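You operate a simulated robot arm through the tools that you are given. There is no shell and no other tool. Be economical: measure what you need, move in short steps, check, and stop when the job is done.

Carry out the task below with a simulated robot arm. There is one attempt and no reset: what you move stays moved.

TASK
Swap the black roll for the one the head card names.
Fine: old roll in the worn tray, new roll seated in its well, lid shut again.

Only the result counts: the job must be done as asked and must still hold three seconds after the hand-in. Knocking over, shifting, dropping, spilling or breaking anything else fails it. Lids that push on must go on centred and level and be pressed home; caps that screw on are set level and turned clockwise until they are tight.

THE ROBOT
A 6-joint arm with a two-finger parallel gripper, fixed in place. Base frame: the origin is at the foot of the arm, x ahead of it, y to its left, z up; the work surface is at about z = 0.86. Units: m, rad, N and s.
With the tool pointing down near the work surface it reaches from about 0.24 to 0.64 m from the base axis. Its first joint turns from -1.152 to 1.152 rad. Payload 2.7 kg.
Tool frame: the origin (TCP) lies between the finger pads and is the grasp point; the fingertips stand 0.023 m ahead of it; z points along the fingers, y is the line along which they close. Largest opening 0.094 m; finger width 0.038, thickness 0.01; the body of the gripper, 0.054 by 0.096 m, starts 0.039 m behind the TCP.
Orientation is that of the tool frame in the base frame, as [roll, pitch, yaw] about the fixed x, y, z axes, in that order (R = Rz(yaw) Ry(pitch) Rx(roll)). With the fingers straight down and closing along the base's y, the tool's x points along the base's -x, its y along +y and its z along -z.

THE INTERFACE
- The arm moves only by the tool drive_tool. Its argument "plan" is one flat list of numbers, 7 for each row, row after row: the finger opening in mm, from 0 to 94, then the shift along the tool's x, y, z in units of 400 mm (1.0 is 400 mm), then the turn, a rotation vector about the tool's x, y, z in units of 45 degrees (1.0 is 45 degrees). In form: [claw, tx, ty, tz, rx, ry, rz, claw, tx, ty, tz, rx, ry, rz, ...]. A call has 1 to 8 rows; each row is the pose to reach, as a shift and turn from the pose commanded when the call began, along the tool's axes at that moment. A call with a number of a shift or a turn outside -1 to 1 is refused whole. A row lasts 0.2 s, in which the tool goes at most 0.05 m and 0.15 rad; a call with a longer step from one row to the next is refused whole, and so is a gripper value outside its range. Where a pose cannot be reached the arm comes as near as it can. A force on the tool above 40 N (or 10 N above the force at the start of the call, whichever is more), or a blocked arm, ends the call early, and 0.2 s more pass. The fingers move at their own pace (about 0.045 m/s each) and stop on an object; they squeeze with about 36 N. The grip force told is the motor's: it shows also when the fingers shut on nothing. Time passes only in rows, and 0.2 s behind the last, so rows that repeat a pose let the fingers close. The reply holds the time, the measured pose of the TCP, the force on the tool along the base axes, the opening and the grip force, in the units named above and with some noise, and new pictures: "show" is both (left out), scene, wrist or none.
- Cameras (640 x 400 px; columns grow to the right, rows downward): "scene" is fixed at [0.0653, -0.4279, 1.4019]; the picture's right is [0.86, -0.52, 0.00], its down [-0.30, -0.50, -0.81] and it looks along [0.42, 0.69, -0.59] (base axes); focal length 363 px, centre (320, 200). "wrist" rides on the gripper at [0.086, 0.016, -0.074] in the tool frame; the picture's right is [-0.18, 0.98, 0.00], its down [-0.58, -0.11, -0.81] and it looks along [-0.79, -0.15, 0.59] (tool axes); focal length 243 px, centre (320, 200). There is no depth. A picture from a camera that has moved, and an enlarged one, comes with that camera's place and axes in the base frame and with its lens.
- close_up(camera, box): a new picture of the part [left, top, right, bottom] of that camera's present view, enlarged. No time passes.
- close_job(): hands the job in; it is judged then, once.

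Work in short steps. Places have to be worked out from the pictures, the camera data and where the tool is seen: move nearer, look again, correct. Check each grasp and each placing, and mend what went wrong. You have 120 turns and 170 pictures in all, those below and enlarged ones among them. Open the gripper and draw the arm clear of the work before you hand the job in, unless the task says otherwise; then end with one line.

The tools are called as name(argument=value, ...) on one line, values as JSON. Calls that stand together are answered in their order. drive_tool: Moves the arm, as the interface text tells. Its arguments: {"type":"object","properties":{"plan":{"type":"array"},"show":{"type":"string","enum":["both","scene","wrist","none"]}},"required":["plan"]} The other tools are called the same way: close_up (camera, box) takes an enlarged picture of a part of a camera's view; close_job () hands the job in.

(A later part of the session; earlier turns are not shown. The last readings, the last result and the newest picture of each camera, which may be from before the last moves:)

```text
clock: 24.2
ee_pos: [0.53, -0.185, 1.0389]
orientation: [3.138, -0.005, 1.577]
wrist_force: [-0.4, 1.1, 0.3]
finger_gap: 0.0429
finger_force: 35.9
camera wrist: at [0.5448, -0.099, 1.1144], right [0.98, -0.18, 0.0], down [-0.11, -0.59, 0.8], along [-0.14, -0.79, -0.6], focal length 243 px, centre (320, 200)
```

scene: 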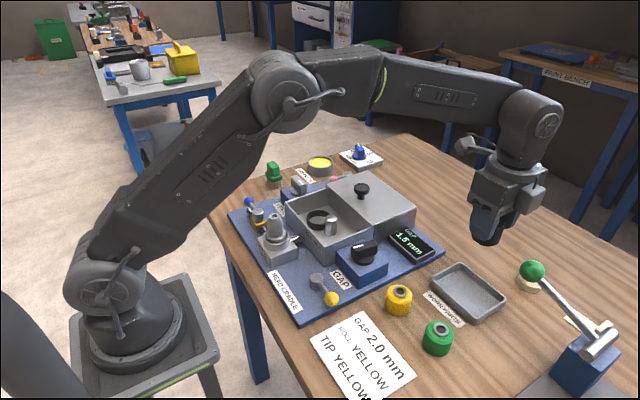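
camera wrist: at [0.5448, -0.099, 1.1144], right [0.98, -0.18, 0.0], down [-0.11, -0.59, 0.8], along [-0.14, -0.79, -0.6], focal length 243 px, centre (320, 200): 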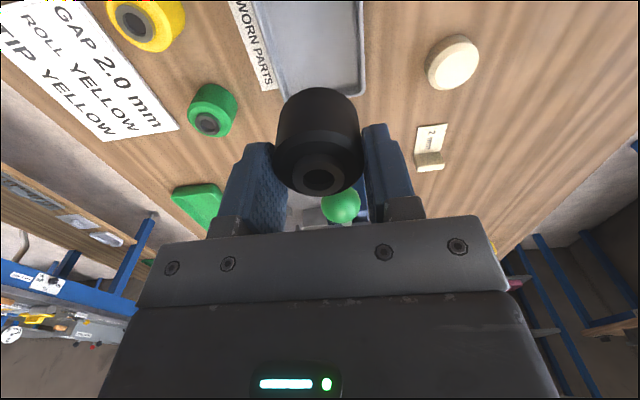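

The tray centre works out at about (0.526, -0.194). I shift slightly and lower to about 0.935.

drive_tool(plan=[30, -0.02, -0.01, 0.05, 0, 0, 0, 30, -0.02, -0.01, 0.12, 0, 0, 0, 30, -0.02, -0.01, 0.19, 0, 0, 0, 30, -0.02, -0.01, 0.25, 0, 0, 0])

close_up(camera="scene", box=[400, 200, 560, 340])

```text
clock: 25.2
ee_pos: [0.5267, -0.1919, 0.9391]
orientation: [3.139, -0.004, 1.575]
wrist_force: [0.0, 0.7, -0.4]
finger_gap: 0.0428
finger_force: 36.4
camera wrist: at [0.5411, -0.1056, 1.0147], right [0.98, -0.18, 0.0], down [-0.11, -0.59, 0.8], along [-0.14, -0.79, -0.6], focal length 243 px, centre (320, 200)
```

scene: 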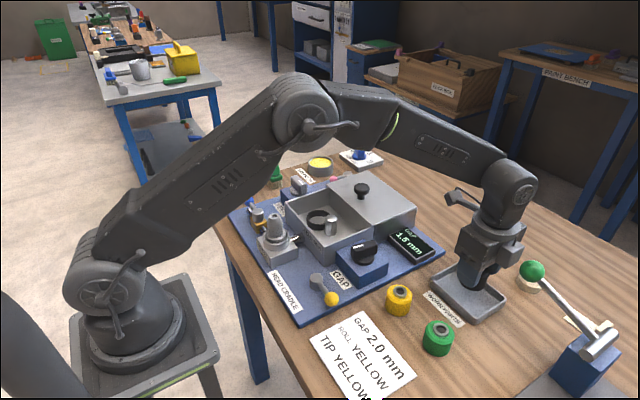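
wrist: 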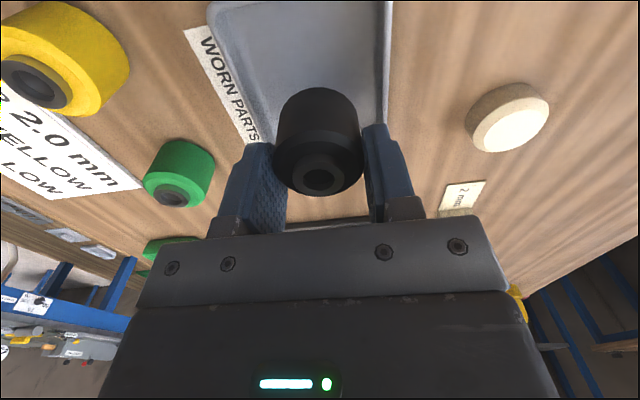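

```text
2.86 times, centred on (480, 270) of scene
camera zoom: at [0.0653, -0.4279, 1.4019], right [0.86, -0.52, 0.0], down [-0.3, -0.5, -0.81], along [0.42, 0.69, -0.59], focal length 1038 px, centre (-137, 0)
```

zoom: 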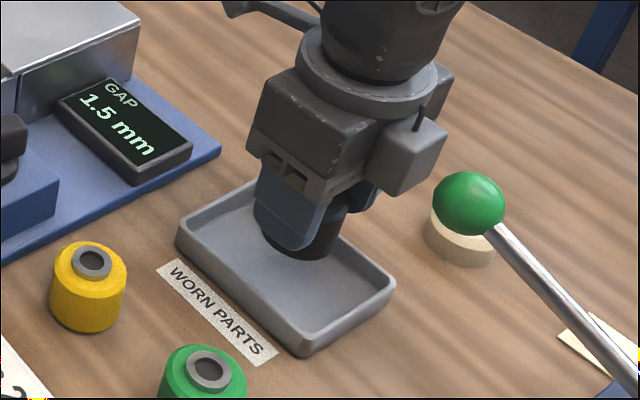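

Centred over the tray. I lower gently and watch the force.

drive_tool(plan=[30, 0, 0, 0.015, 0, 0, 0, 30, 0, 0, 0.03, 0, 0, 0, 30, 0, 0, 0.04, 0, 0, 0], show="none")

close_up(camera="scene", box=[420, 230, 540, 330])

```text
clock: 26.0
ee_pos: [0.5267, -0.1909, 0.9246]
orientation: [3.141, -0.006, 1.573]
wrist_force: [-0.5, -0.6, -0.5]
finger_gap: 0.0426
finger_force: 36.1
```

```text
4.00 times, centred on (480, 280) of scene
camera zoom: at [0.0653, -0.4279, 1.4019], right [0.86, -0.52, 0.0], down [-0.3, -0.5, -0.81], along [0.42, 0.69, -0.59], focal length 1452 px, centre (-320, -120)
```

zoom: 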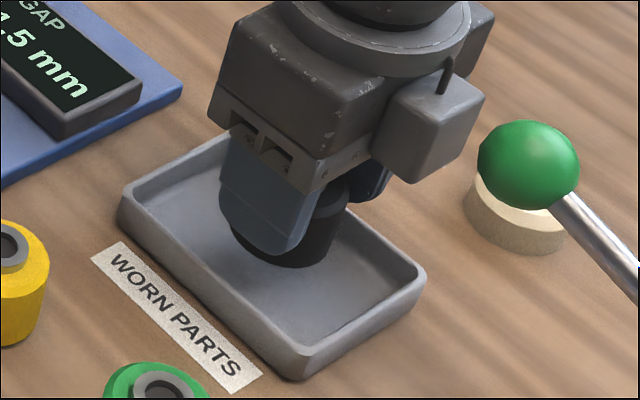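

Still no contact; I go a few millimetres at a time.

drive_tool(plan=[30, 0, 0, 0.008, 0, 0, 0, 30, 0, 0, 0.015, 0, 0, 0, 30, 0, 0, 0.015, 0, 0, 0], show="none")

drive_tool(plan=[30, 0, 0, 0.005, 0, 0, 0, 30, 0, 0, 0.01, 0, 0, 0, 30, 0, 0, 0.01, 0, 0, 0], show="none")

close_up(camera="scene", box=[420, 230, 540, 330])

```text
clock: 26.8
ee_pos: [0.5269, -0.1914, 0.918]
orientation: [3.139, -0.005, 1.575]
wrist_force: [0.4, -0.1, -0.9]
finger_gap: 0.0429
finger_force: 36.1
```

```text
clock: 27.6
ee_pos: [0.5261, -0.1904, 0.9132]
orientation: [3.14, -0.005, 1.574]
wrist_force: [0.4, -0.5, -0.6]
finger_gap: 0.0427
finger_force: 36.0
```

```text
4.00 times, centred on (480, 280) of scene
camera zoom: at [0.0653, -0.4279, 1.4019], right [0.86, -0.52, 0.0], down [-0.3, -0.5, -0.81], along [0.42, 0.69, -0.59], focal length 1452 px, centre (-320, -120)
```

zoom: 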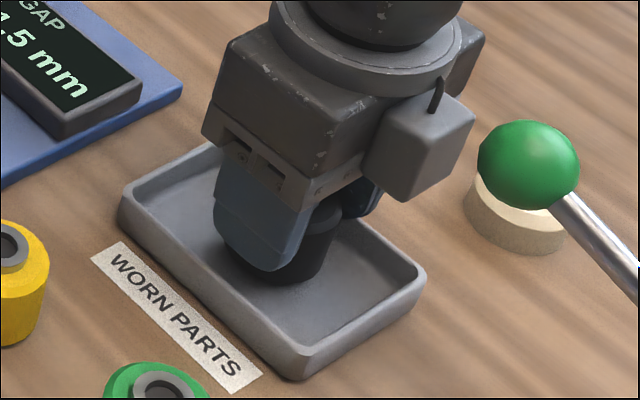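

drive_tool(plan=[30, 0, 0, 0.004, 0, 0, 0, 30, 0, 0, 0.007, 0, 0, 0, 30, 0, 0, 0.007, 0, 0, 0], show="none")

drive_tool(plan=[30, 0, 0, 0.004, 0, 0, 0, 30, 0, 0, 0.007, 0, 0, 0, 30, 0, 0, 0.007, 0, 0, 0], show="none")

close_up(camera="scene", box=[420, 230, 540, 330])

```text
clock: 28.4
ee_pos: [0.5273, -0.1909, 0.9097]
orientation: [3.139, -0.003, 1.574]
wrist_force: [-0.2, 0.0, -2.1]
finger_gap: 0.043
finger_force: 35.9
```

```text
clock: 29.2
ee_pos: [0.5263, -0.1905, 0.9076]
orientation: [3.138, -0.005, 1.575]
wrist_force: [0.3, -0.1, -1.3]
finger_gap: 0.0431
finger_force: 36.0
```

```text
4.00 times, centred on (480, 280) of scene
camera zoom: at [0.0653, -0.4279, 1.4019], right [0.86, -0.52, 0.0], down [-0.3, -0.5, -0.81], along [0.42, 0.69, -0.59], focal length 1452 px, centre (-320, -120)
```

zoom: 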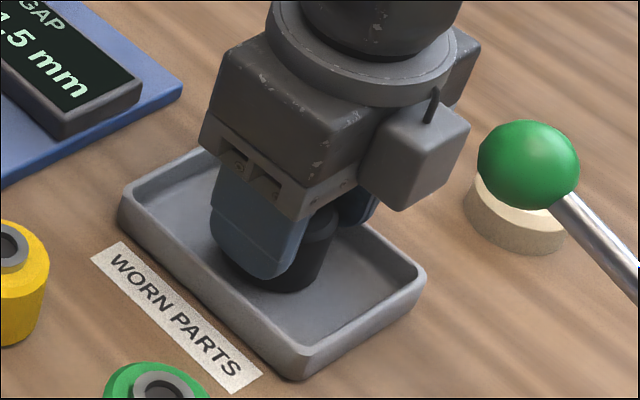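

drive_tool(plan=[30, 0, 0, 0.004, 0, 0, 0, 30, 0, 0, 0.008, 0, 0, 0, 30, 0, 0, 0.008, 0, 0, 0], show="none")

drive_tool(plan=[30, 0, 0, 0.004, 0, 0, 0, 30, 0, 0, 0.008, 0, 0, 0, 30, 0, 0, 0.008, 0, 0, 0], show="none")

close_up(camera="scene", box=[440, 250, 520, 317])

```text
clock: 30.0
ee_pos: [0.5269, -0.1912, 0.9066]
orientation: [3.14, -0.002, 1.575]
wrist_force: [-15.1, 4.2, 27.1]
finger_gap: 0.0425
finger_force: 36.0
```

```text
clock: 30.4
ee_pos: [0.5272, -0.191, 0.9071]
orientation: [3.136, -0.003, 1.576]
wrist_force: [-1.0, 0.9, 4.7]
finger_gap: 0.0428
finger_force: 35.8
stopped in row 2: the force on the tool passed its limit (the readings are from after the stop); the commanded pose is now the measured one
```

```text
5.97 times, centred on (480, 284) of scene
camera zoom: at [0.0652, -0.4279, 1.4019], right [0.86, -0.52, 0.0], down [-0.3, -0.5, -0.81], along [0.42, 0.69, -0.59], focal length 2168 px, centre (-635, -298)
```

zoom: 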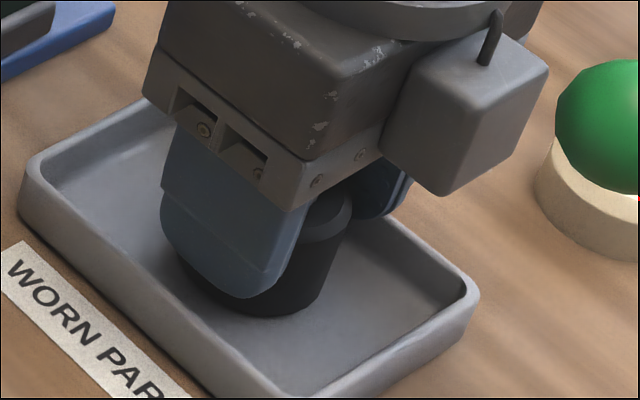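

Contact with the tray floor at TCP z≈0.907. I release and rise.

drive_tool(plan=[54, 0, 0, 0, 0, 0, 0, 54, 0, 0, 0, 0, 0, 0, 54, 0, 0, -0.03, 0, 0, 0, 54, 0, 0, -0.08, 0, 0, 0, 54, 0, 0, -0.16, 0, 0, 0, 54, 0, 0, -0.24, 0, 0, 0])

close_up(camera="scene", box=[360, 240, 520, 360])

```text
clock: 31.9
ee_pos: [0.5259, -0.1914, 1.0008]
orientation: [3.137, -0.004, 1.576]
wrist_force: [-0.1, -0.6, 0.8]
finger_gap: 0.0538
finger_force: 0.0
camera wrist: at [0.5411, -0.1058, 1.0757], right [0.98, -0.18, 0.0], down [-0.11, -0.58, 0.8], along [-0.14, -0.79, -0.59], focal length 243 px, centre (320, 200)
```

scene: 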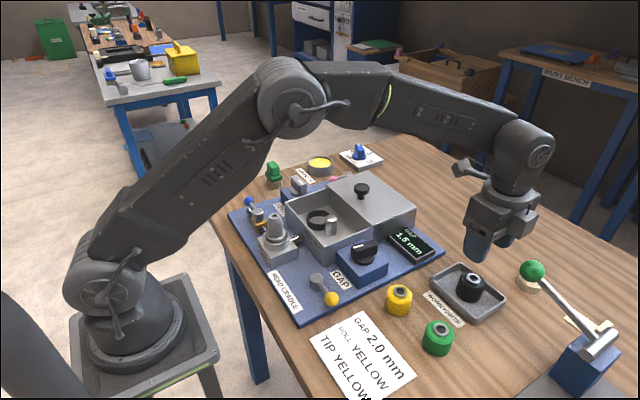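
wrist: 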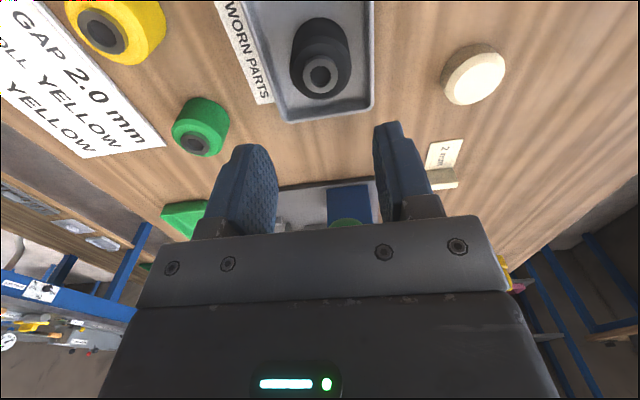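

```text
3.33 times, centred on (440, 300) of scene
camera zoom: at [0.0653, -0.4279, 1.4019], right [0.86, -0.52, 0.0], down [-0.3, -0.5, -0.81], along [0.42, 0.69, -0.59], focal length 1210 px, centre (-80, -133)
```

zoom: 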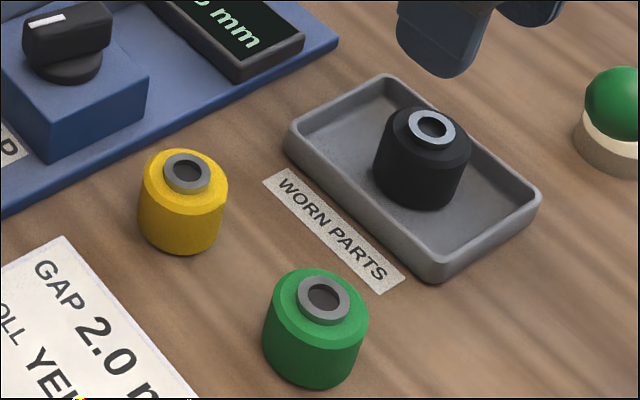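

Old roll stands well in the tray. Yellow roll is near (0.388, -0.144); I move above it at z≈1.0.

drive_tool(plan=[62, 0.03, -0.08, -0.01, 0, 0, 0, 62, 0.06, -0.17, -0.01, 0, 0, 0, 62, 0.09, -0.26, -0.01, 0, 0, 0, 62, 0.1175, -0.345, -0.01, 0, 0, 0])

```text
clock: 32.9
ee_pos: [0.3886, -0.1442, 1.0052]
orientation: [3.138, -0.002, 1.575]
wrist_force: [0.1, -0.7, -0.9]
finger_gap: 0.062
finger_force: 0.0
camera wrist: at [0.4028, -0.0588, 1.08], right [0.98, -0.18, 0.0], down [-0.11, -0.58, 0.8], along [-0.14, -0.79, -0.59], focal length 243 px, centre (320, 200)
```

scene: 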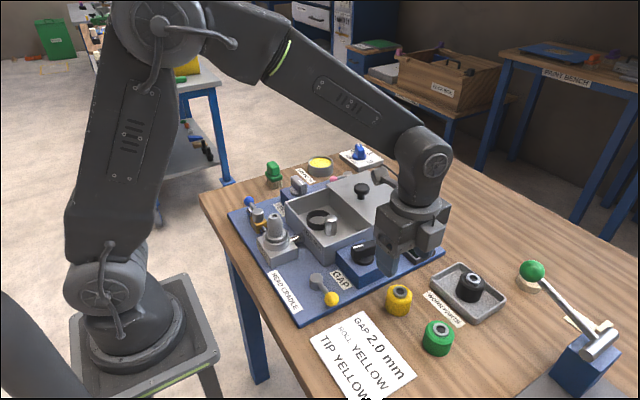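
wrist: 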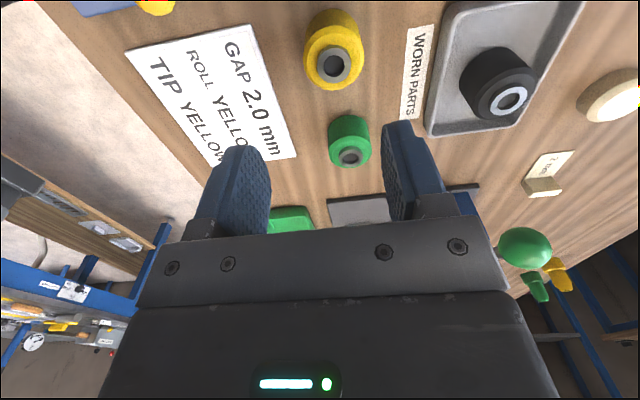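

Yellow hub at about (0.398, -0.146). I shift and lower to about 0.95, then check again.

drive_tool(plan=[62, -0.004, 0.022, 0.04, 0, 0, 0, 62, -0.004, 0.022, 0.09, 0, 0, 0, 62, -0.004, 0.022, 0.135, 0, 0, 0])

close_up(camera="scene", box=[340, 230, 460, 330])

```text
clock: 33.6
ee_pos: [0.3985, -0.1458, 0.9519]
orientation: [3.138, -0.003, 1.576]
wrist_force: [-0.8, 0.0, -0.7]
finger_gap: 0.0621
finger_force: 0.1
camera wrist: at [0.4125, -0.0605, 1.0269], right [0.98, -0.18, 0.0], down [-0.11, -0.58, 0.8], along [-0.14, -0.79, -0.59], focal length 243 px, centre (320, 200)
```

scene: 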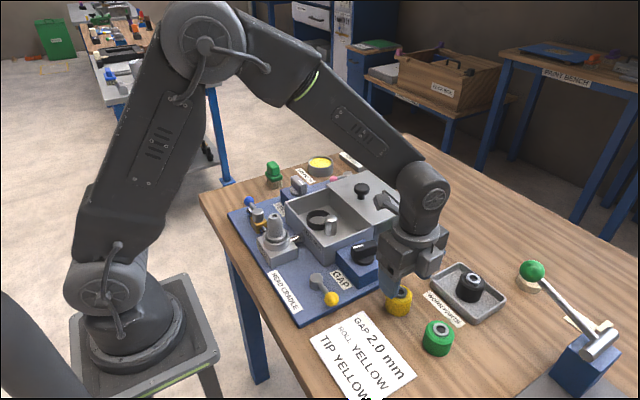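
wrist: 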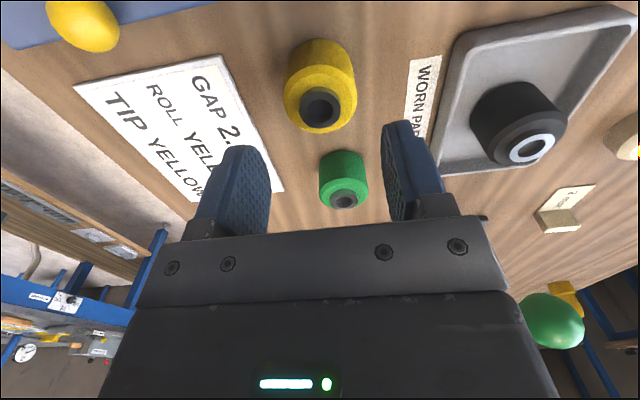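

```text
4.00 times, centred on (400, 280) of scene
camera zoom: at [0.0653, -0.4279, 1.4019], right [0.86, -0.52, 0.0], down [-0.3, -0.5, -0.81], along [0.42, 0.69, -0.59], focal length 1452 px, centre (0, -120)
```

zoom: 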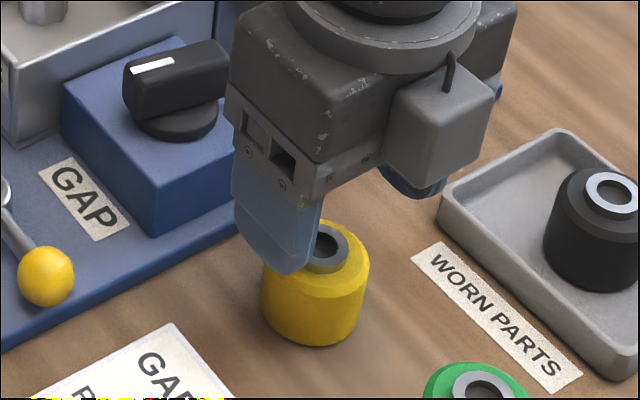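

Aligned. I lower to z≈0.905 and close on the yellow roll.

drive_tool(plan=[62, 0, 0, 0.03, 0, 0, 0, 62, 0, 0, 0.06, 0, 0, 0, 62, 0, 0, 0.09, 0, 0, 0, 62, 0, 0, 0.117, 0, 0, 0], show="wrist")

close_up(camera="scene", box=[340, 230, 460, 330])

```text
clock: 34.6
ee_pos: [0.3981, -0.1454, 0.9045]
orientation: [3.137, -0.002, 1.576]
wrist_force: [-0.4, 0.7, -0.4]
finger_gap: 0.0621
finger_force: 0.0
camera wrist: at [0.4122, -0.0598, 0.9796], right [0.98, -0.18, 0.0], down [-0.11, -0.58, 0.8], along [-0.14, -0.79, -0.59], focal length 243 px, centre (320, 200)
```

wrist: 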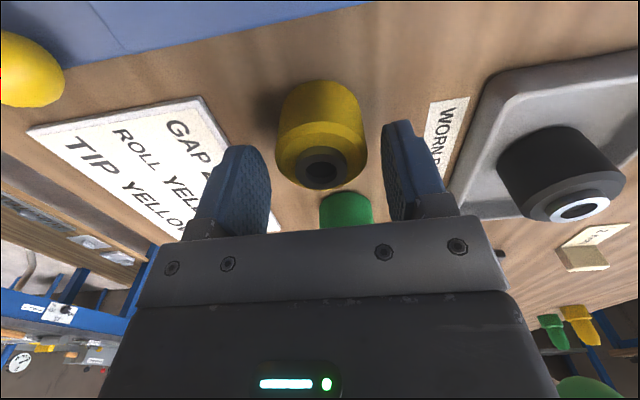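

```text
4.00 times, centred on (400, 280) of scene
camera zoom: at [0.0653, -0.4279, 1.4019], right [0.86, -0.52, 0.0], down [-0.3, -0.5, -0.81], along [0.42, 0.69, -0.59], focal length 1452 px, centre (0, -120)
```

zoom: 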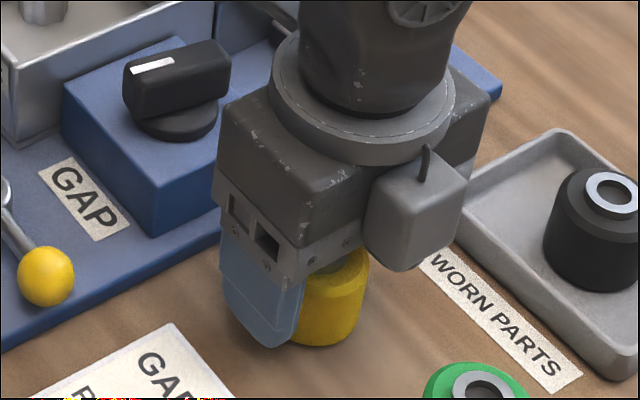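

The roll sits slightly lower and further out; I go 5 mm down, 3 mm in -y, then close.

drive_tool(plan=[62, -0.008, -0.002, 0.012, 0, 0, 0, 44, -0.008, -0.002, 0.012, 0, 0, 0, 44, -0.008, -0.002, 0.012, 0, 0, 0, 30, -0.008, -0.002, 0.012, 0, 0, 0, 30, -0.008, -0.002, 0.012, 0, 0, 0], show="wrist")

```text
clock: 35.9
ee_pos: [0.3971, -0.1484, 0.8992]
orientation: [3.138, -0.004, 1.576]
wrist_force: [1.5, -1.3, 3.0]
finger_gap: 0.0427
finger_force: 35.4
camera wrist: at [0.4117, -0.0635, 0.9747], right [0.98, -0.18, 0.0], down [-0.11, -0.58, 0.8], along [-0.14, -0.79, -0.59], focal length 243 px, centre (320, 200)
```

wrist: 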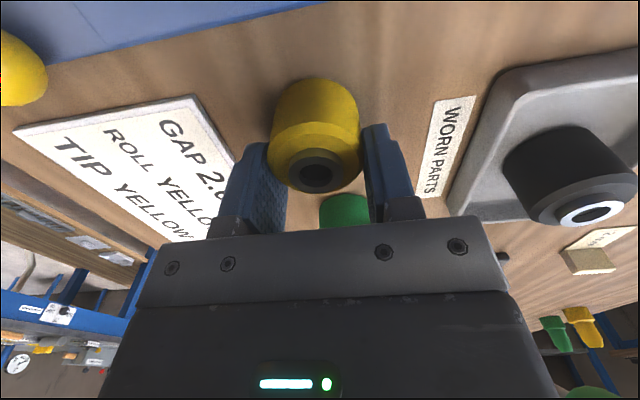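

Triangulating again, the roll axis is about 10 mm to +y of the finger centre. I open, shift +10 mm in y and 5 mm up, and regrip for a centred hold.

drive_tool(plan=[62, 0, 0, 0, 0, 0, 0, 62, 0, 0, 0, 0, 0, 0, 62, 0.013, 0, -0.012, 0, 0, 0, 62, 0.026, 0, -0.012, 0, 0, 0, 44, 0.026, 0, -0.012, 0, 0, 0, 30, 0.026, 0, -0.012, 0, 0, 0, 30, 0.026, 0, -0.012, 0, 0, 0, 30, 0.026, 0, -0.012, 0, 0, 0])

close_up(camera="scene", box=[340, 230, 460, 330])

```text
clock: 37.6
ee_pos: [0.3968, -0.1385, 0.9056]
orientation: [3.139, -0.003, 1.577]
wrist_force: [0.1, 1.1, 1.9]
finger_gap: 0.0423
finger_force: 36.0
camera wrist: at [0.4116, -0.0529, 0.9802], right [0.98, -0.18, 0.0], down [-0.11, -0.58, 0.8], along [-0.14, -0.79, -0.59], focal length 243 px, centre (320, 200)
```

scene: 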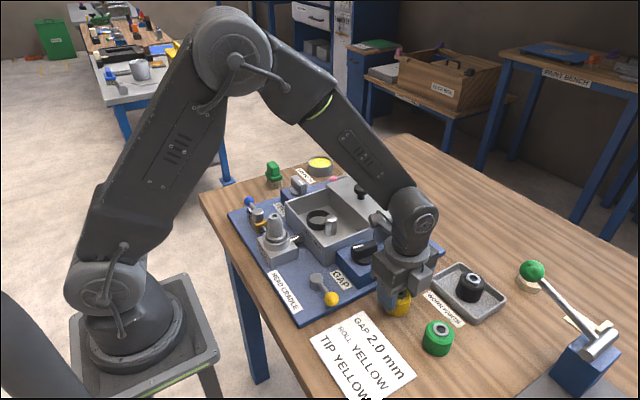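
wrist: 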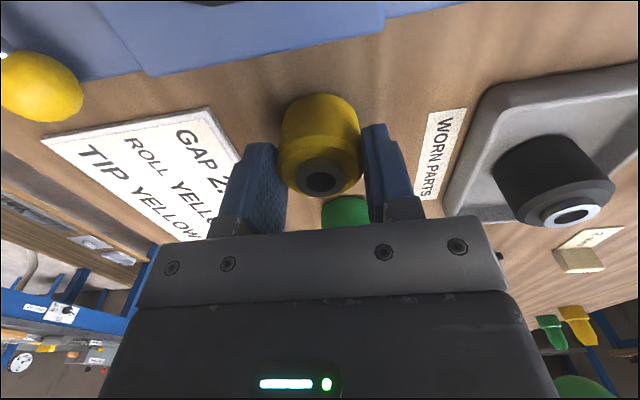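

```text
4.00 times, centred on (400, 280) of scene
camera zoom: at [0.0653, -0.4279, 1.4019], right [0.86, -0.52, 0.0], down [-0.3, -0.5, -0.81], along [0.42, 0.69, -0.59], focal length 1452 px, centre (0, -120)
```

zoom: 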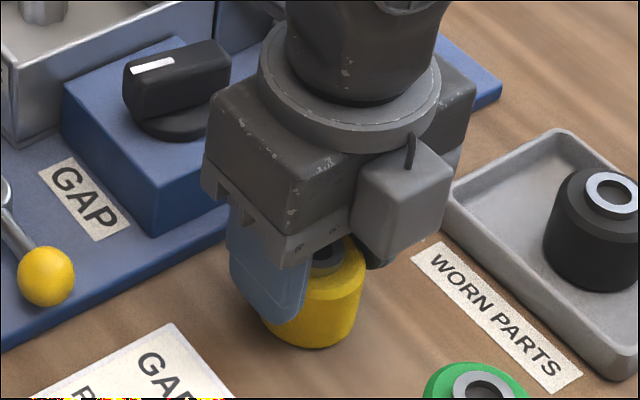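

The hold now matches how the black roll sat in hand. I lift to about z=1.03.

drive_tool(plan=[30, 0, 0, -0.03, 0, 0, 0, 30, 0, 0, -0.09, 0, 0, 0, 30, 0, 0, -0.16, 0, 0, 0, 30, 0, 0, -0.24, 0, 0, 0, 30, 0, 0, -0.31, 0, 0, 0], show="none")

drive_tool(plan=[30, 0.1, -0.002, 0, 0, 0, 0, 30, 0.2, -0.004, 0, 0, 0, 0, 30, 0.3, -0.006, 0, 0, 0, 0, 30, 0.4, -0.008, 0, 0, 0, 0, 30, 0.5, -0.01, 0, 0, 0, 0, 30, 0.58, -0.012, 0, 0, 0, 0, 30, 0.635, -0.013, 0, 0, 0, 0])

```text
clock: 38.9
ee_pos: [0.3976, -0.1387, 1.029]
orientation: [3.137, -0.005, 1.574]
wrist_force: [0.1, -0.6, -1.0]
finger_gap: 0.0423
finger_force: 35.8
```

```text
clock: 40.5
ee_pos: [0.3867, 0.1137, 1.0305]
orientation: [3.139, -0.005, 1.575]
wrist_force: [-0.3, 0.5, -0.7]
finger_gap: 0.0424
finger_force: 36.3
camera wrist: at [0.4026, 0.1992, 1.1047], right [0.98, -0.18, 0.0], down [-0.11, -0.58, 0.8], along [-0.14, -0.79, -0.59], focal length 243 px, centre (320, 200)
```

scene: 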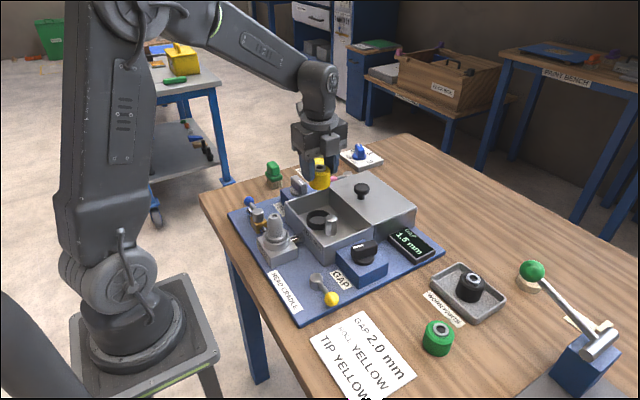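
wrist: 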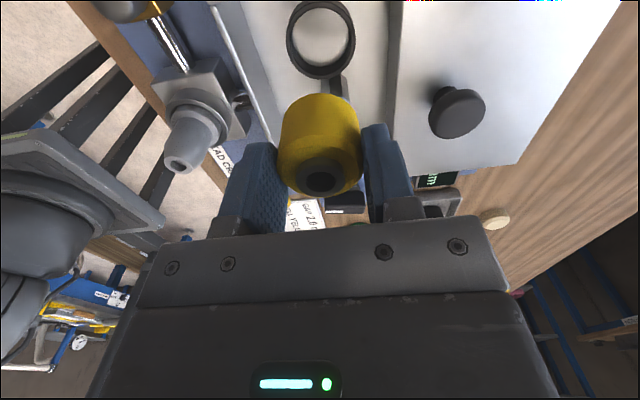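

The well appears about 3.5 px off the reference view from when the black roll was lifted, so I shift +3.6 mm in x, +1 mm in y, and lower to about 0.946.

drive_tool(plan=[30, 0.003, 0.009, 0, 0, 0, 0, 30, 0.003, 0.009, 0.06, 0, 0, 0, 30, 0.003, 0.009, 0.12, 0, 0, 0, 30, 0.003, 0.009, 0.17, 0, 0, 0, 30, 0.003, 0.009, 0.21, 0, 0, 0], show="wrist")

close_up(camera="scene", box=[272, 160, 400, 240])

```text
clock: 41.6
ee_pos: [0.3958, 0.1162, 0.9467]
orientation: [3.137, -0.002, 1.576]
wrist_force: [0.3, 1.1, -0.6]
finger_gap: 0.0424
finger_force: 36.1
camera wrist: at [0.4091, 0.2016, 1.0211], right [0.98, -0.18, 0.0], down [-0.11, -0.58, 0.8], along [-0.14, -0.79, -0.59], focal length 243 px, centre (320, 200)
```

wrist: 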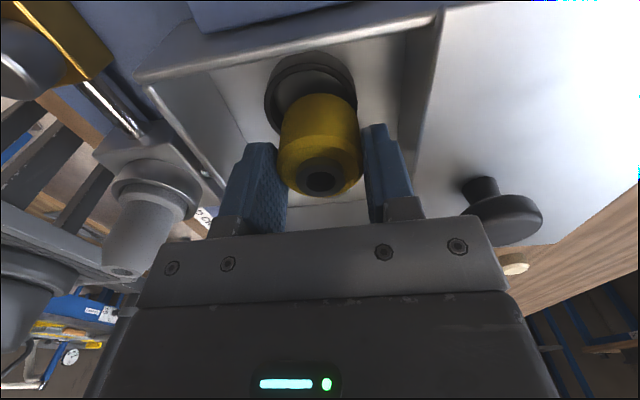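

```text
5.00 times, centred on (336, 200) of scene
camera zoom: at [0.0653, -0.4279, 1.4019], right [0.86, -0.52, 0.0], down [-0.3, -0.5, -0.81], along [0.42, 0.69, -0.59], focal length 1816 px, centre (240, 200)
```

zoom: 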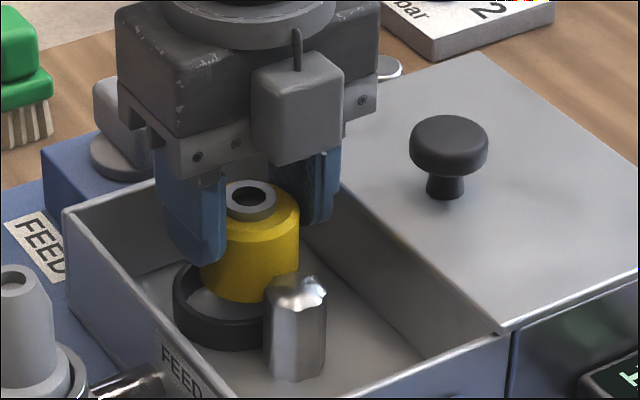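

Both views show the roll about 4 mm too far in +x. I correct that and check again.

drive_tool(plan=[30, 0, -0.0105, 0, 0, 0, 0, 30, 0, -0.0105, 0, 0, 0, 0, 30, 0, -0.0105, 0, 0, 0, 0], show="wrist")

close_up(camera="scene", box=[272, 160, 400, 240])

```text
clock: 42.5
ee_pos: [0.3907, 0.1161, 0.9467]
orientation: [3.136, -0.005, 1.575]
wrist_force: [0.7, -0.1, 0.3]
finger_gap: 0.0424
finger_force: 36.0
camera wrist: at [0.4052, 0.2016, 1.0214], right [0.98, -0.18, 0.0], down [-0.11, -0.58, 0.8], along [-0.14, -0.79, -0.59], focal length 243 px, centre (320, 200)
```

wrist: 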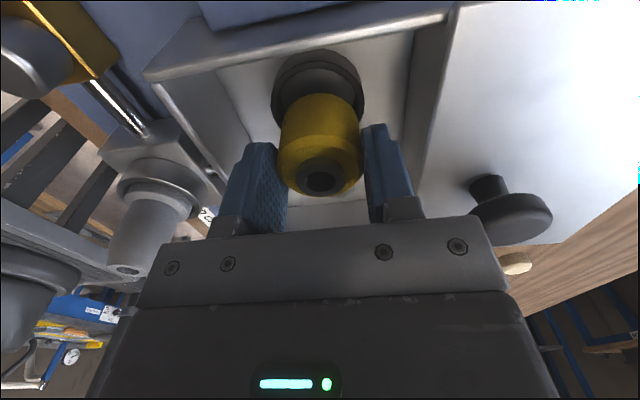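

```text
5.00 times, centred on (336, 200) of scene
camera zoom: at [0.0653, -0.4279, 1.4019], right [0.86, -0.52, 0.0], down [-0.3, -0.5, -0.81], along [0.42, 0.69, -0.59], focal length 1816 px, centre (240, 200)
```

zoom: 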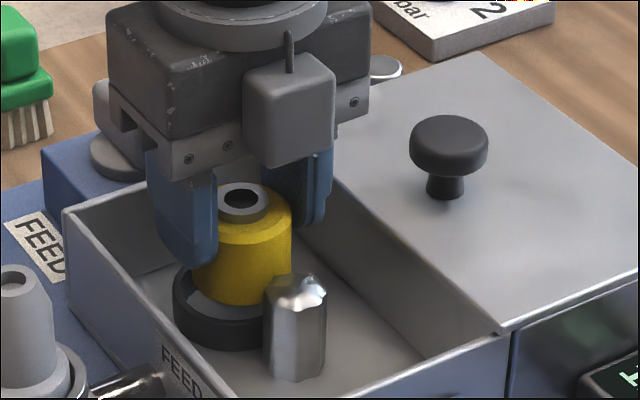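

Comparing scene and wrist geometry, the yellow roll sits 3–4 mm less to +y in the hand than the black one did, so I shift +3.6 mm in y and look again.

drive_tool(plan=[30, 0.009, 0, 0, 0, 0, 0, 30, 0.009, 0, 0.015, 0, 0, 0, 30, 0.009, 0, 0.015, 0, 0, 0], show="wrist")

close_up(camera="scene", box=[292, 190, 356, 230])

close_up(camera="wrist", box=[240, 20, 400, 220])

```text
clock: 43.2
ee_pos: [0.3896, 0.1196, 0.942]
orientation: [3.138, -0.002, 1.575]
wrist_force: [0.3, 0.0, -1.4]
finger_gap: 0.0424
finger_force: 36.5
camera wrist: at [0.4048, 0.2046, 1.0158], right [0.98, -0.18, 0.0], down [-0.11, -0.58, 0.8], along [-0.14, -0.79, -0.59], focal length 243 px, centre (320, 200)
```

wrist: 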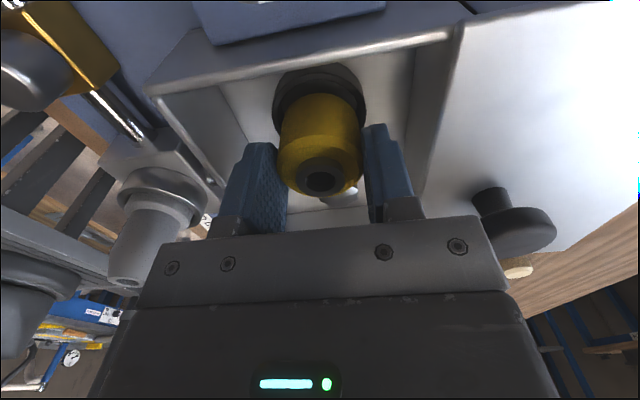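

```text
10.00 times, centred on (324, 210) of scene
camera zoom: at [0.0653, -0.4279, 1.4019], right [0.86, -0.52, 0.0], down [-0.3, -0.5, -0.81], along [0.42, 0.69, -0.59], focal length 3631 px, centre (280, 100)
```

zoom: 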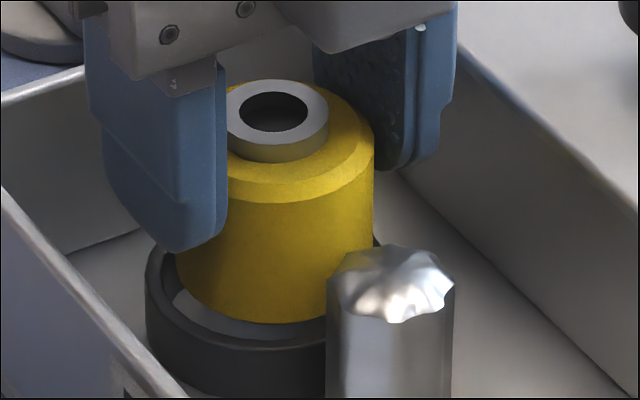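

```text
2.00 times, centred on (320, 120) of wrist
camera zoom: at [0.4048, 0.2046, 1.0158], right [0.98, -0.18, 0.0], down [-0.11, -0.58, 0.8], along [-0.14, -0.79, -0.59], focal length 485 px, centre (320, 360)
```

zoom: 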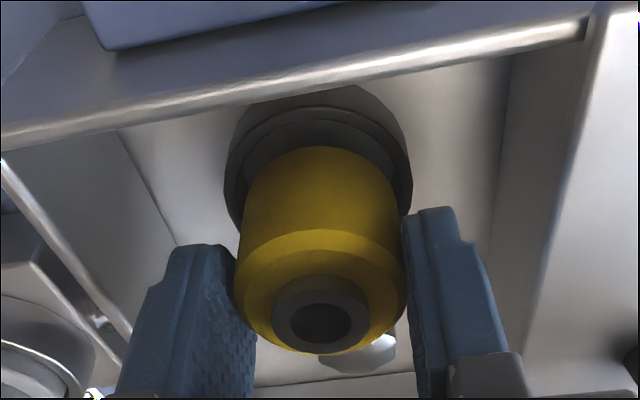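

Roll and well look concentric across; I lower gradually watching for contact (seat expected near TCP z≈0.924).

drive_tool(plan=[30, 0, -0.001, 0.008, 0, 0, 0, 30, 0, -0.001, 0.015, 0, 0, 0, 30, 0, -0.001, 0.015, 0, 0, 0], show="none")

close_up(camera="scene", box=[292, 190, 356, 230])

close_up(camera="wrist", box=[240, 20, 400, 220])

```text
clock: 43.8
ee_pos: [0.3906, 0.1193, 0.9393]
orientation: [3.137, -0.003, 1.576]
wrist_force: [-5.7, -0.3, 7.6]
finger_gap: 0.0425
finger_force: 36.4
stopped in row 2: the force on the tool passed its limit (the readings are from after the stop); the commanded pose is now the measured one
```

```text
10.00 times, centred on (324, 210) of scene
camera zoom: at [0.0651, -0.428, 1.4019], right [0.86, -0.52, 0.0], down [-0.3, -0.5, -0.81], along [0.42, 0.69, -0.59], focal length 3631 px, centre (280, 100)
```

zoom: 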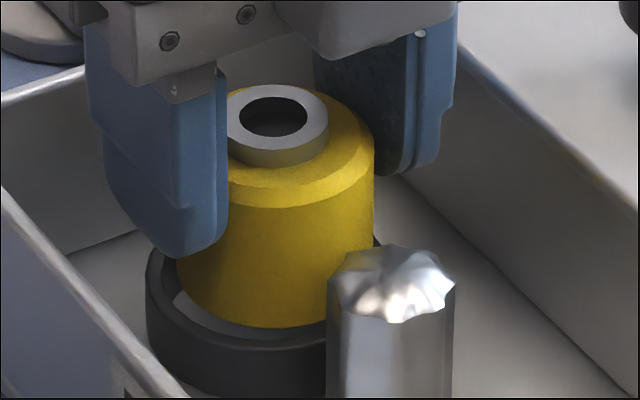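

```text
2.00 times, centred on (320, 120) of wrist
camera zoom: at [0.4047, 0.2049, 1.0142], right [0.98, -0.18, 0.01], down [-0.11, -0.58, 0.8], along [-0.14, -0.79, -0.6], focal length 485 px, centre (320, 360)
```

zoom: 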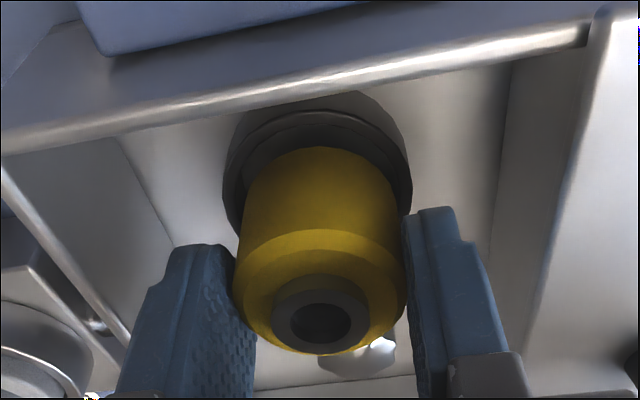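

Contact at 0.939 is the rim of the well; the wrist view says the roll is a few mm too far to -y. I lift 4 mm, shift +4 mm in y and try again.

drive_tool(plan=[30, 0, 0, -0.012, 0, 0, 0, 30, 0.01, 0, -0.012, 0, 0, 0, 30, 0.01, 0, -0.012, 0, 0, 0], show="none")

close_up(camera="scene", box=[292, 190, 356, 230])

close_up(camera="wrist", box=[240, 20, 400, 220])

```text
clock: 44.6
ee_pos: [0.3904, 0.1234, 0.9434]
orientation: [3.135, -0.003, 1.576]
wrist_force: [-0.2, 0.3, 0.2]
finger_gap: 0.0422
finger_force: 36.2
```

```text
10.00 times, centred on (324, 210) of scene
camera zoom: at [0.0653, -0.4279, 1.4019], right [0.86, -0.52, 0.0], down [-0.3, -0.5, -0.81], along [0.42, 0.69, -0.59], focal length 3631 px, centre (280, 100)
```

zoom: 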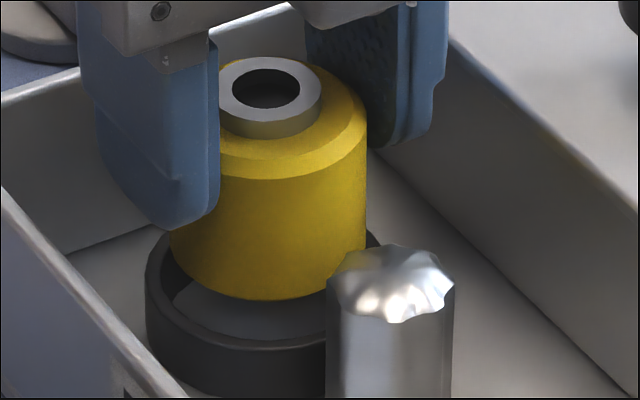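

```text
2.00 times, centred on (320, 120) of wrist
camera zoom: at [0.4052, 0.2089, 1.019], right [0.98, -0.18, 0.01], down [-0.11, -0.59, 0.8], along [-0.14, -0.79, -0.6], focal length 485 px, centre (320, 360)
```

zoom: 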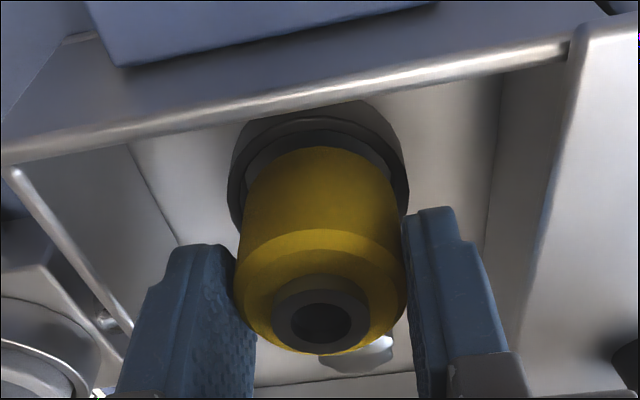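

The views suggest the roll should go about 1.5 mm to -x and be at y≈0.121. I correct both and the slight tilt, then lower again.

drive_tool(plan=[30, -0.005, -0.004, 0, 0.006, 0, 0, 30, -0.005, -0.004, 0.006, 0.006, 0, 0, 30, -0.005, -0.004, 0.012, 0.006, 0, 0, 30, -0.005, -0.004, 0.018, 0.006, 0, 0, 30, -0.005, -0.004, 0.024, 0.006, 0, 0], show="none")

close_up(camera="scene", box=[292, 190, 356, 230])

close_up(camera="wrist", box=[240, 20, 400, 220])

```text
clock: 45.8
ee_pos: [0.3896, 0.1208, 0.9343]
orientation: [3.138, -0.001, 1.576]
wrist_force: [-0.3, 0.0, -0.9]
finger_gap: 0.0424
finger_force: 35.3
```

```text
10.00 times, centred on (324, 210) of scene
camera zoom: at [0.0653, -0.4279, 1.4019], right [0.86, -0.52, 0.0], down [-0.3, -0.5, -0.81], along [0.42, 0.69, -0.59], focal length 3631 px, centre (280, 100)
```

zoom: 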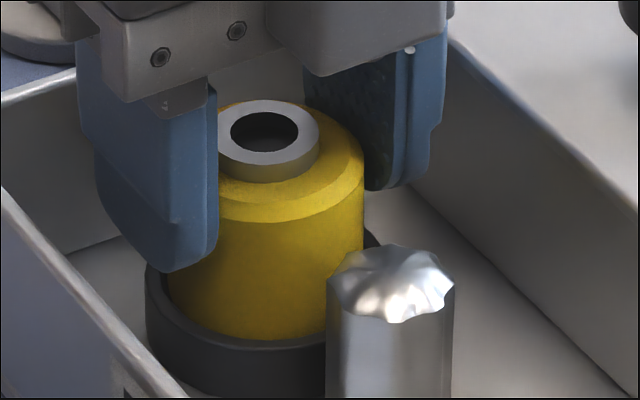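

```text
2.00 times, centred on (320, 120) of wrist
camera zoom: at [0.4041, 0.2071, 1.009], right [0.98, -0.18, 0.0], down [-0.11, -0.58, 0.8], along [-0.14, -0.79, -0.59], focal length 485 px, centre (320, 360)
```

zoom: 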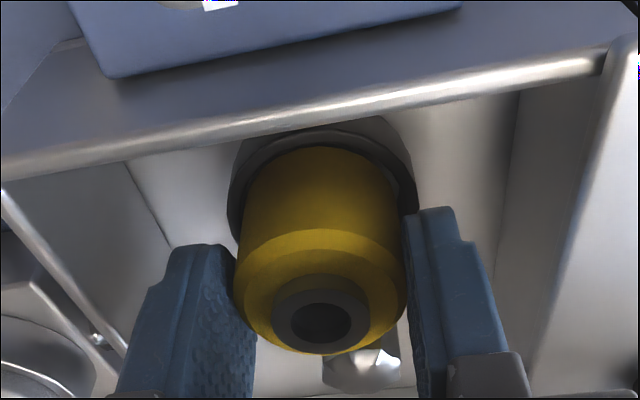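

It has entered the well with no force. I keep lowering to the seat.

drive_tool(plan=[30, 0, 0, 0.006, 0, 0, 0, 30, 0, 0, 0.012, 0, 0, 0, 30, 0, 0, 0.018, 0, 0, 0, 30, 0, 0, 0.023, 0, 0, 0], show="none")

close_up(camera="scene", box=[292, 190, 356, 230])

```text
clock: 46.8
ee_pos: [0.389, 0.1217, 0.9252]
orientation: [3.141, -0.003, 1.576]
wrist_force: [0.6, -0.6, -0.5]
finger_gap: 0.0422
finger_force: 35.7
```

```text
10.00 times, centred on (324, 210) of scene
camera zoom: at [0.0653, -0.4279, 1.4019], right [0.86, -0.52, 0.0], down [-0.3, -0.5, -0.81], along [0.42, 0.69, -0.59], focal length 3631 px, centre (280, 100)
```

zoom: 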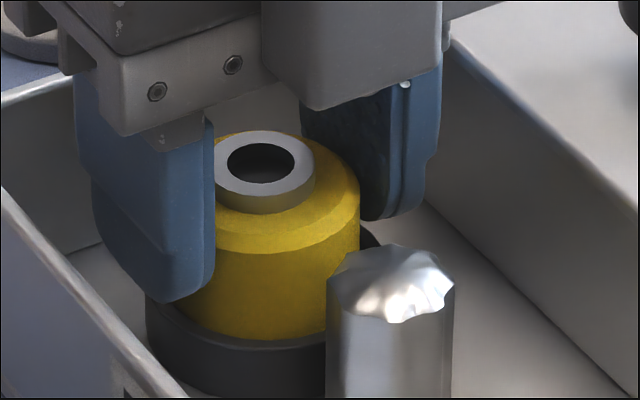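

drive_tool(plan=[30, 0, 0, 0.003, 0, 0, 0, 30, 0, 0, 0.006, 0, 0, 0, 30, 0, 0, 0.009, 0, 0, 0], show="none")

close_up(camera="scene", box=[292, 190, 356, 230])

```text
clock: 47.6
ee_pos: [0.3899, 0.122, 0.9229]
orientation: [3.137, -0.005, 1.577]
wrist_force: [-10.6, 1.0, 28.8]
finger_gap: 0.0423
finger_force: 35.9
```

```text
10.00 times, centred on (324, 210) of scene
camera zoom: at [0.0647, -0.428, 1.4019], right [0.86, -0.52, 0.0], down [-0.3, -0.5, -0.81], along [0.42, 0.69, -0.59], focal length 3631 px, centre (280, 100)
```

zoom: 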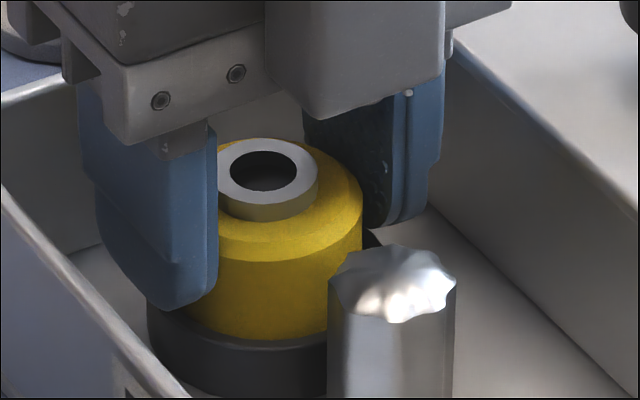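

Firm bottom contact at 0.923, as expected for the seat. I release and rise straight up.

drive_tool(plan=[56, 0, 0, -0.003, 0, 0, 0, 56, 0, 0, -0.003, 0, 0, 0, 56, 0, 0, -0.02, 0, 0, 0, 56, 0, 0, -0.08, 0, 0, 0, 56, 0, 0, -0.16, 0, 0, 0, 56, 0, 0, -0.26, 0, 0, 0])

close_up(camera="scene", box=[272, 160, 400, 240])

close_up(camera="wrist", box=[200, 0, 480, 175])

```text
clock: 49.0
ee_pos: [0.3895, 0.1189, 1.0243]
orientation: [3.141, -0.003, 1.575]
wrist_force: [-1.5, 0.0, -0.6]
finger_gap: 0.0561
finger_force: 0.0
camera wrist: at [0.4047, 0.2044, 1.0996], right [0.98, -0.18, 0.0], down [-0.11, -0.58, 0.8], along [-0.14, -0.79, -0.59], focal length 243 px, centre (320, 200)
```

scene: 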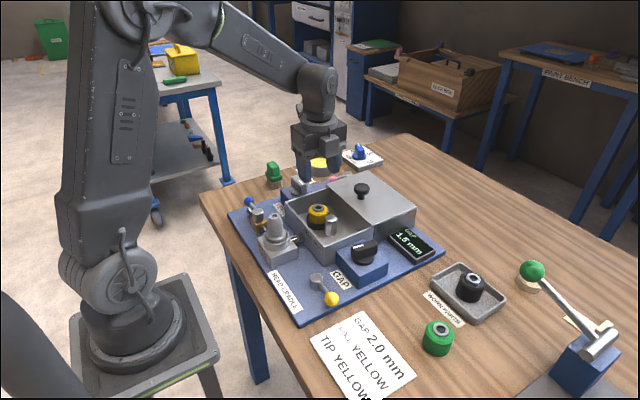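
wrist: 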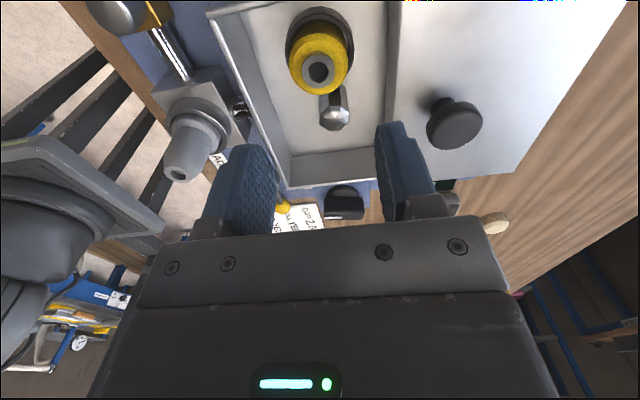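

```text
5.00 times, centred on (336, 200) of scene
camera zoom: at [0.0653, -0.4279, 1.4019], right [0.86, -0.52, 0.0], down [-0.3, -0.5, -0.81], along [0.42, 0.69, -0.59], focal length 1816 px, centre (240, 200)
```

zoom: 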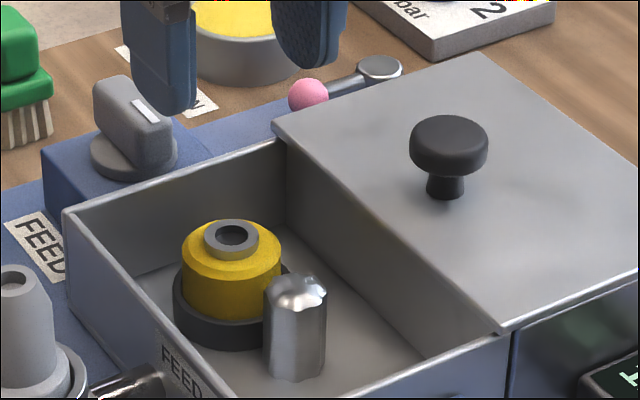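

```text
2.29 times, centred on (340, 88) of wrist
camera zoom: at [0.4047, 0.2044, 1.0996], right [0.98, -0.18, 0.0], down [-0.11, -0.58, 0.8], along [-0.14, -0.79, -0.59], focal length 555 px, centre (274, 457)
```

zoom: 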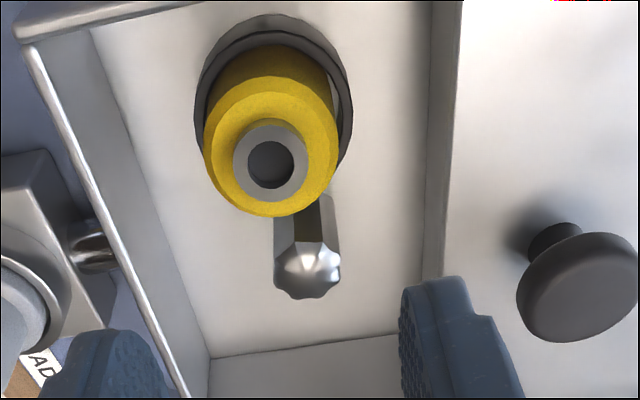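

The yellow roll is seated in the well. Now the lid: the knob is near (0.481, 0.083). I move over it with the same tool orientation (fingers closing along x).

drive_tool(plan=[64, -0.03, 0.076, 0, 0, 0, 0, 64, -0.06, 0.152, 0.03, 0, 0, 0, 64, -0.09, 0.229, 0.07, 0, 0, 0, 64, -0.09, 0.229, 0.07, 0, 0, 0])

```text
clock: 50.0
ee_pos: [0.4812, 0.0869, 0.9968]
orientation: [3.139, -0.003, 1.576]
wrist_force: [-0.9, -0.9, 0.4]
finger_gap: 0.0642
finger_force: 0.0
camera wrist: at [0.4966, 0.1723, 1.0716], right [0.98, -0.18, 0.0], down [-0.11, -0.58, 0.8], along [-0.14, -0.79, -0.59], focal length 243 px, centre (320, 200)
```

scene: 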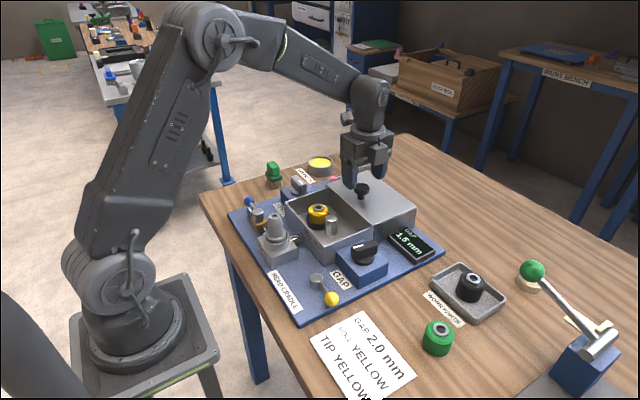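
wrist: 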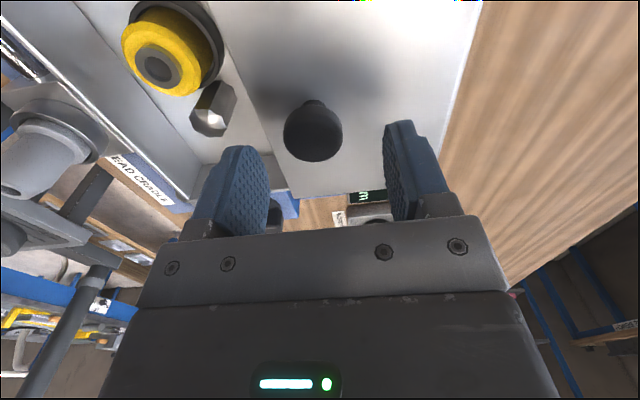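

The knob is at about (0.477, 0.082). I shift, lower to z≈0.959 and close.

drive_tool(plan=[60, -0.012, -0.01, 0.03, 0, 0, 0, 60, -0.012, -0.01, 0.07, 0, 0, 0, 60, -0.012, -0.01, 0.095, 0, 0, 0, 44, -0.012, -0.01, 0.095, 0, 0, 0, 30, -0.012, -0.01, 0.095, 0, 0, 0, 20, -0.012, -0.01, 0.095, 0, 0, 0, 20, -0.012, -0.01, 0.095, 0, 0, 0], show="wrist")

close_up(camera="scene", box=[272, 150, 432, 250])

```text
clock: 51.6
ee_pos: [0.4781, 0.0802, 0.9582]
orientation: [3.14, -0.003, 1.575]
wrist_force: [-0.1, -0.2, -0.9]
finger_gap: 0.0334
finger_force: 45.1
camera wrist: at [0.4919, 0.1667, 1.034], right [0.98, -0.18, 0.0], down [-0.11, -0.59, 0.8], along [-0.14, -0.79, -0.59], focal length 243 px, centre (320, 200)
```

wrist: 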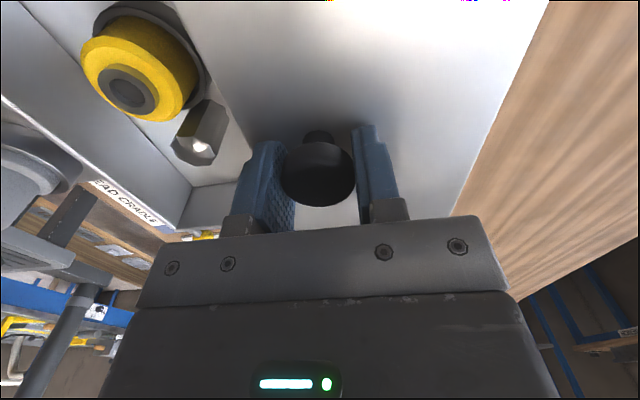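

```text
4.00 times, centred on (352, 200) of scene
camera zoom: at [0.0653, -0.4279, 1.4019], right [0.86, -0.52, 0.0], down [-0.3, -0.5, -0.81], along [0.42, 0.69, -0.59], focal length 1452 px, centre (192, 200)
```

zoom: 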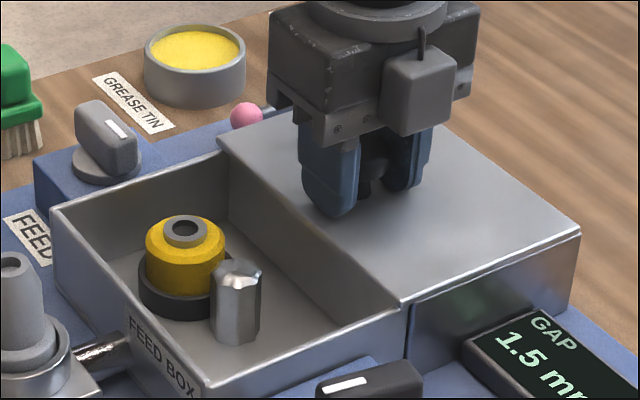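

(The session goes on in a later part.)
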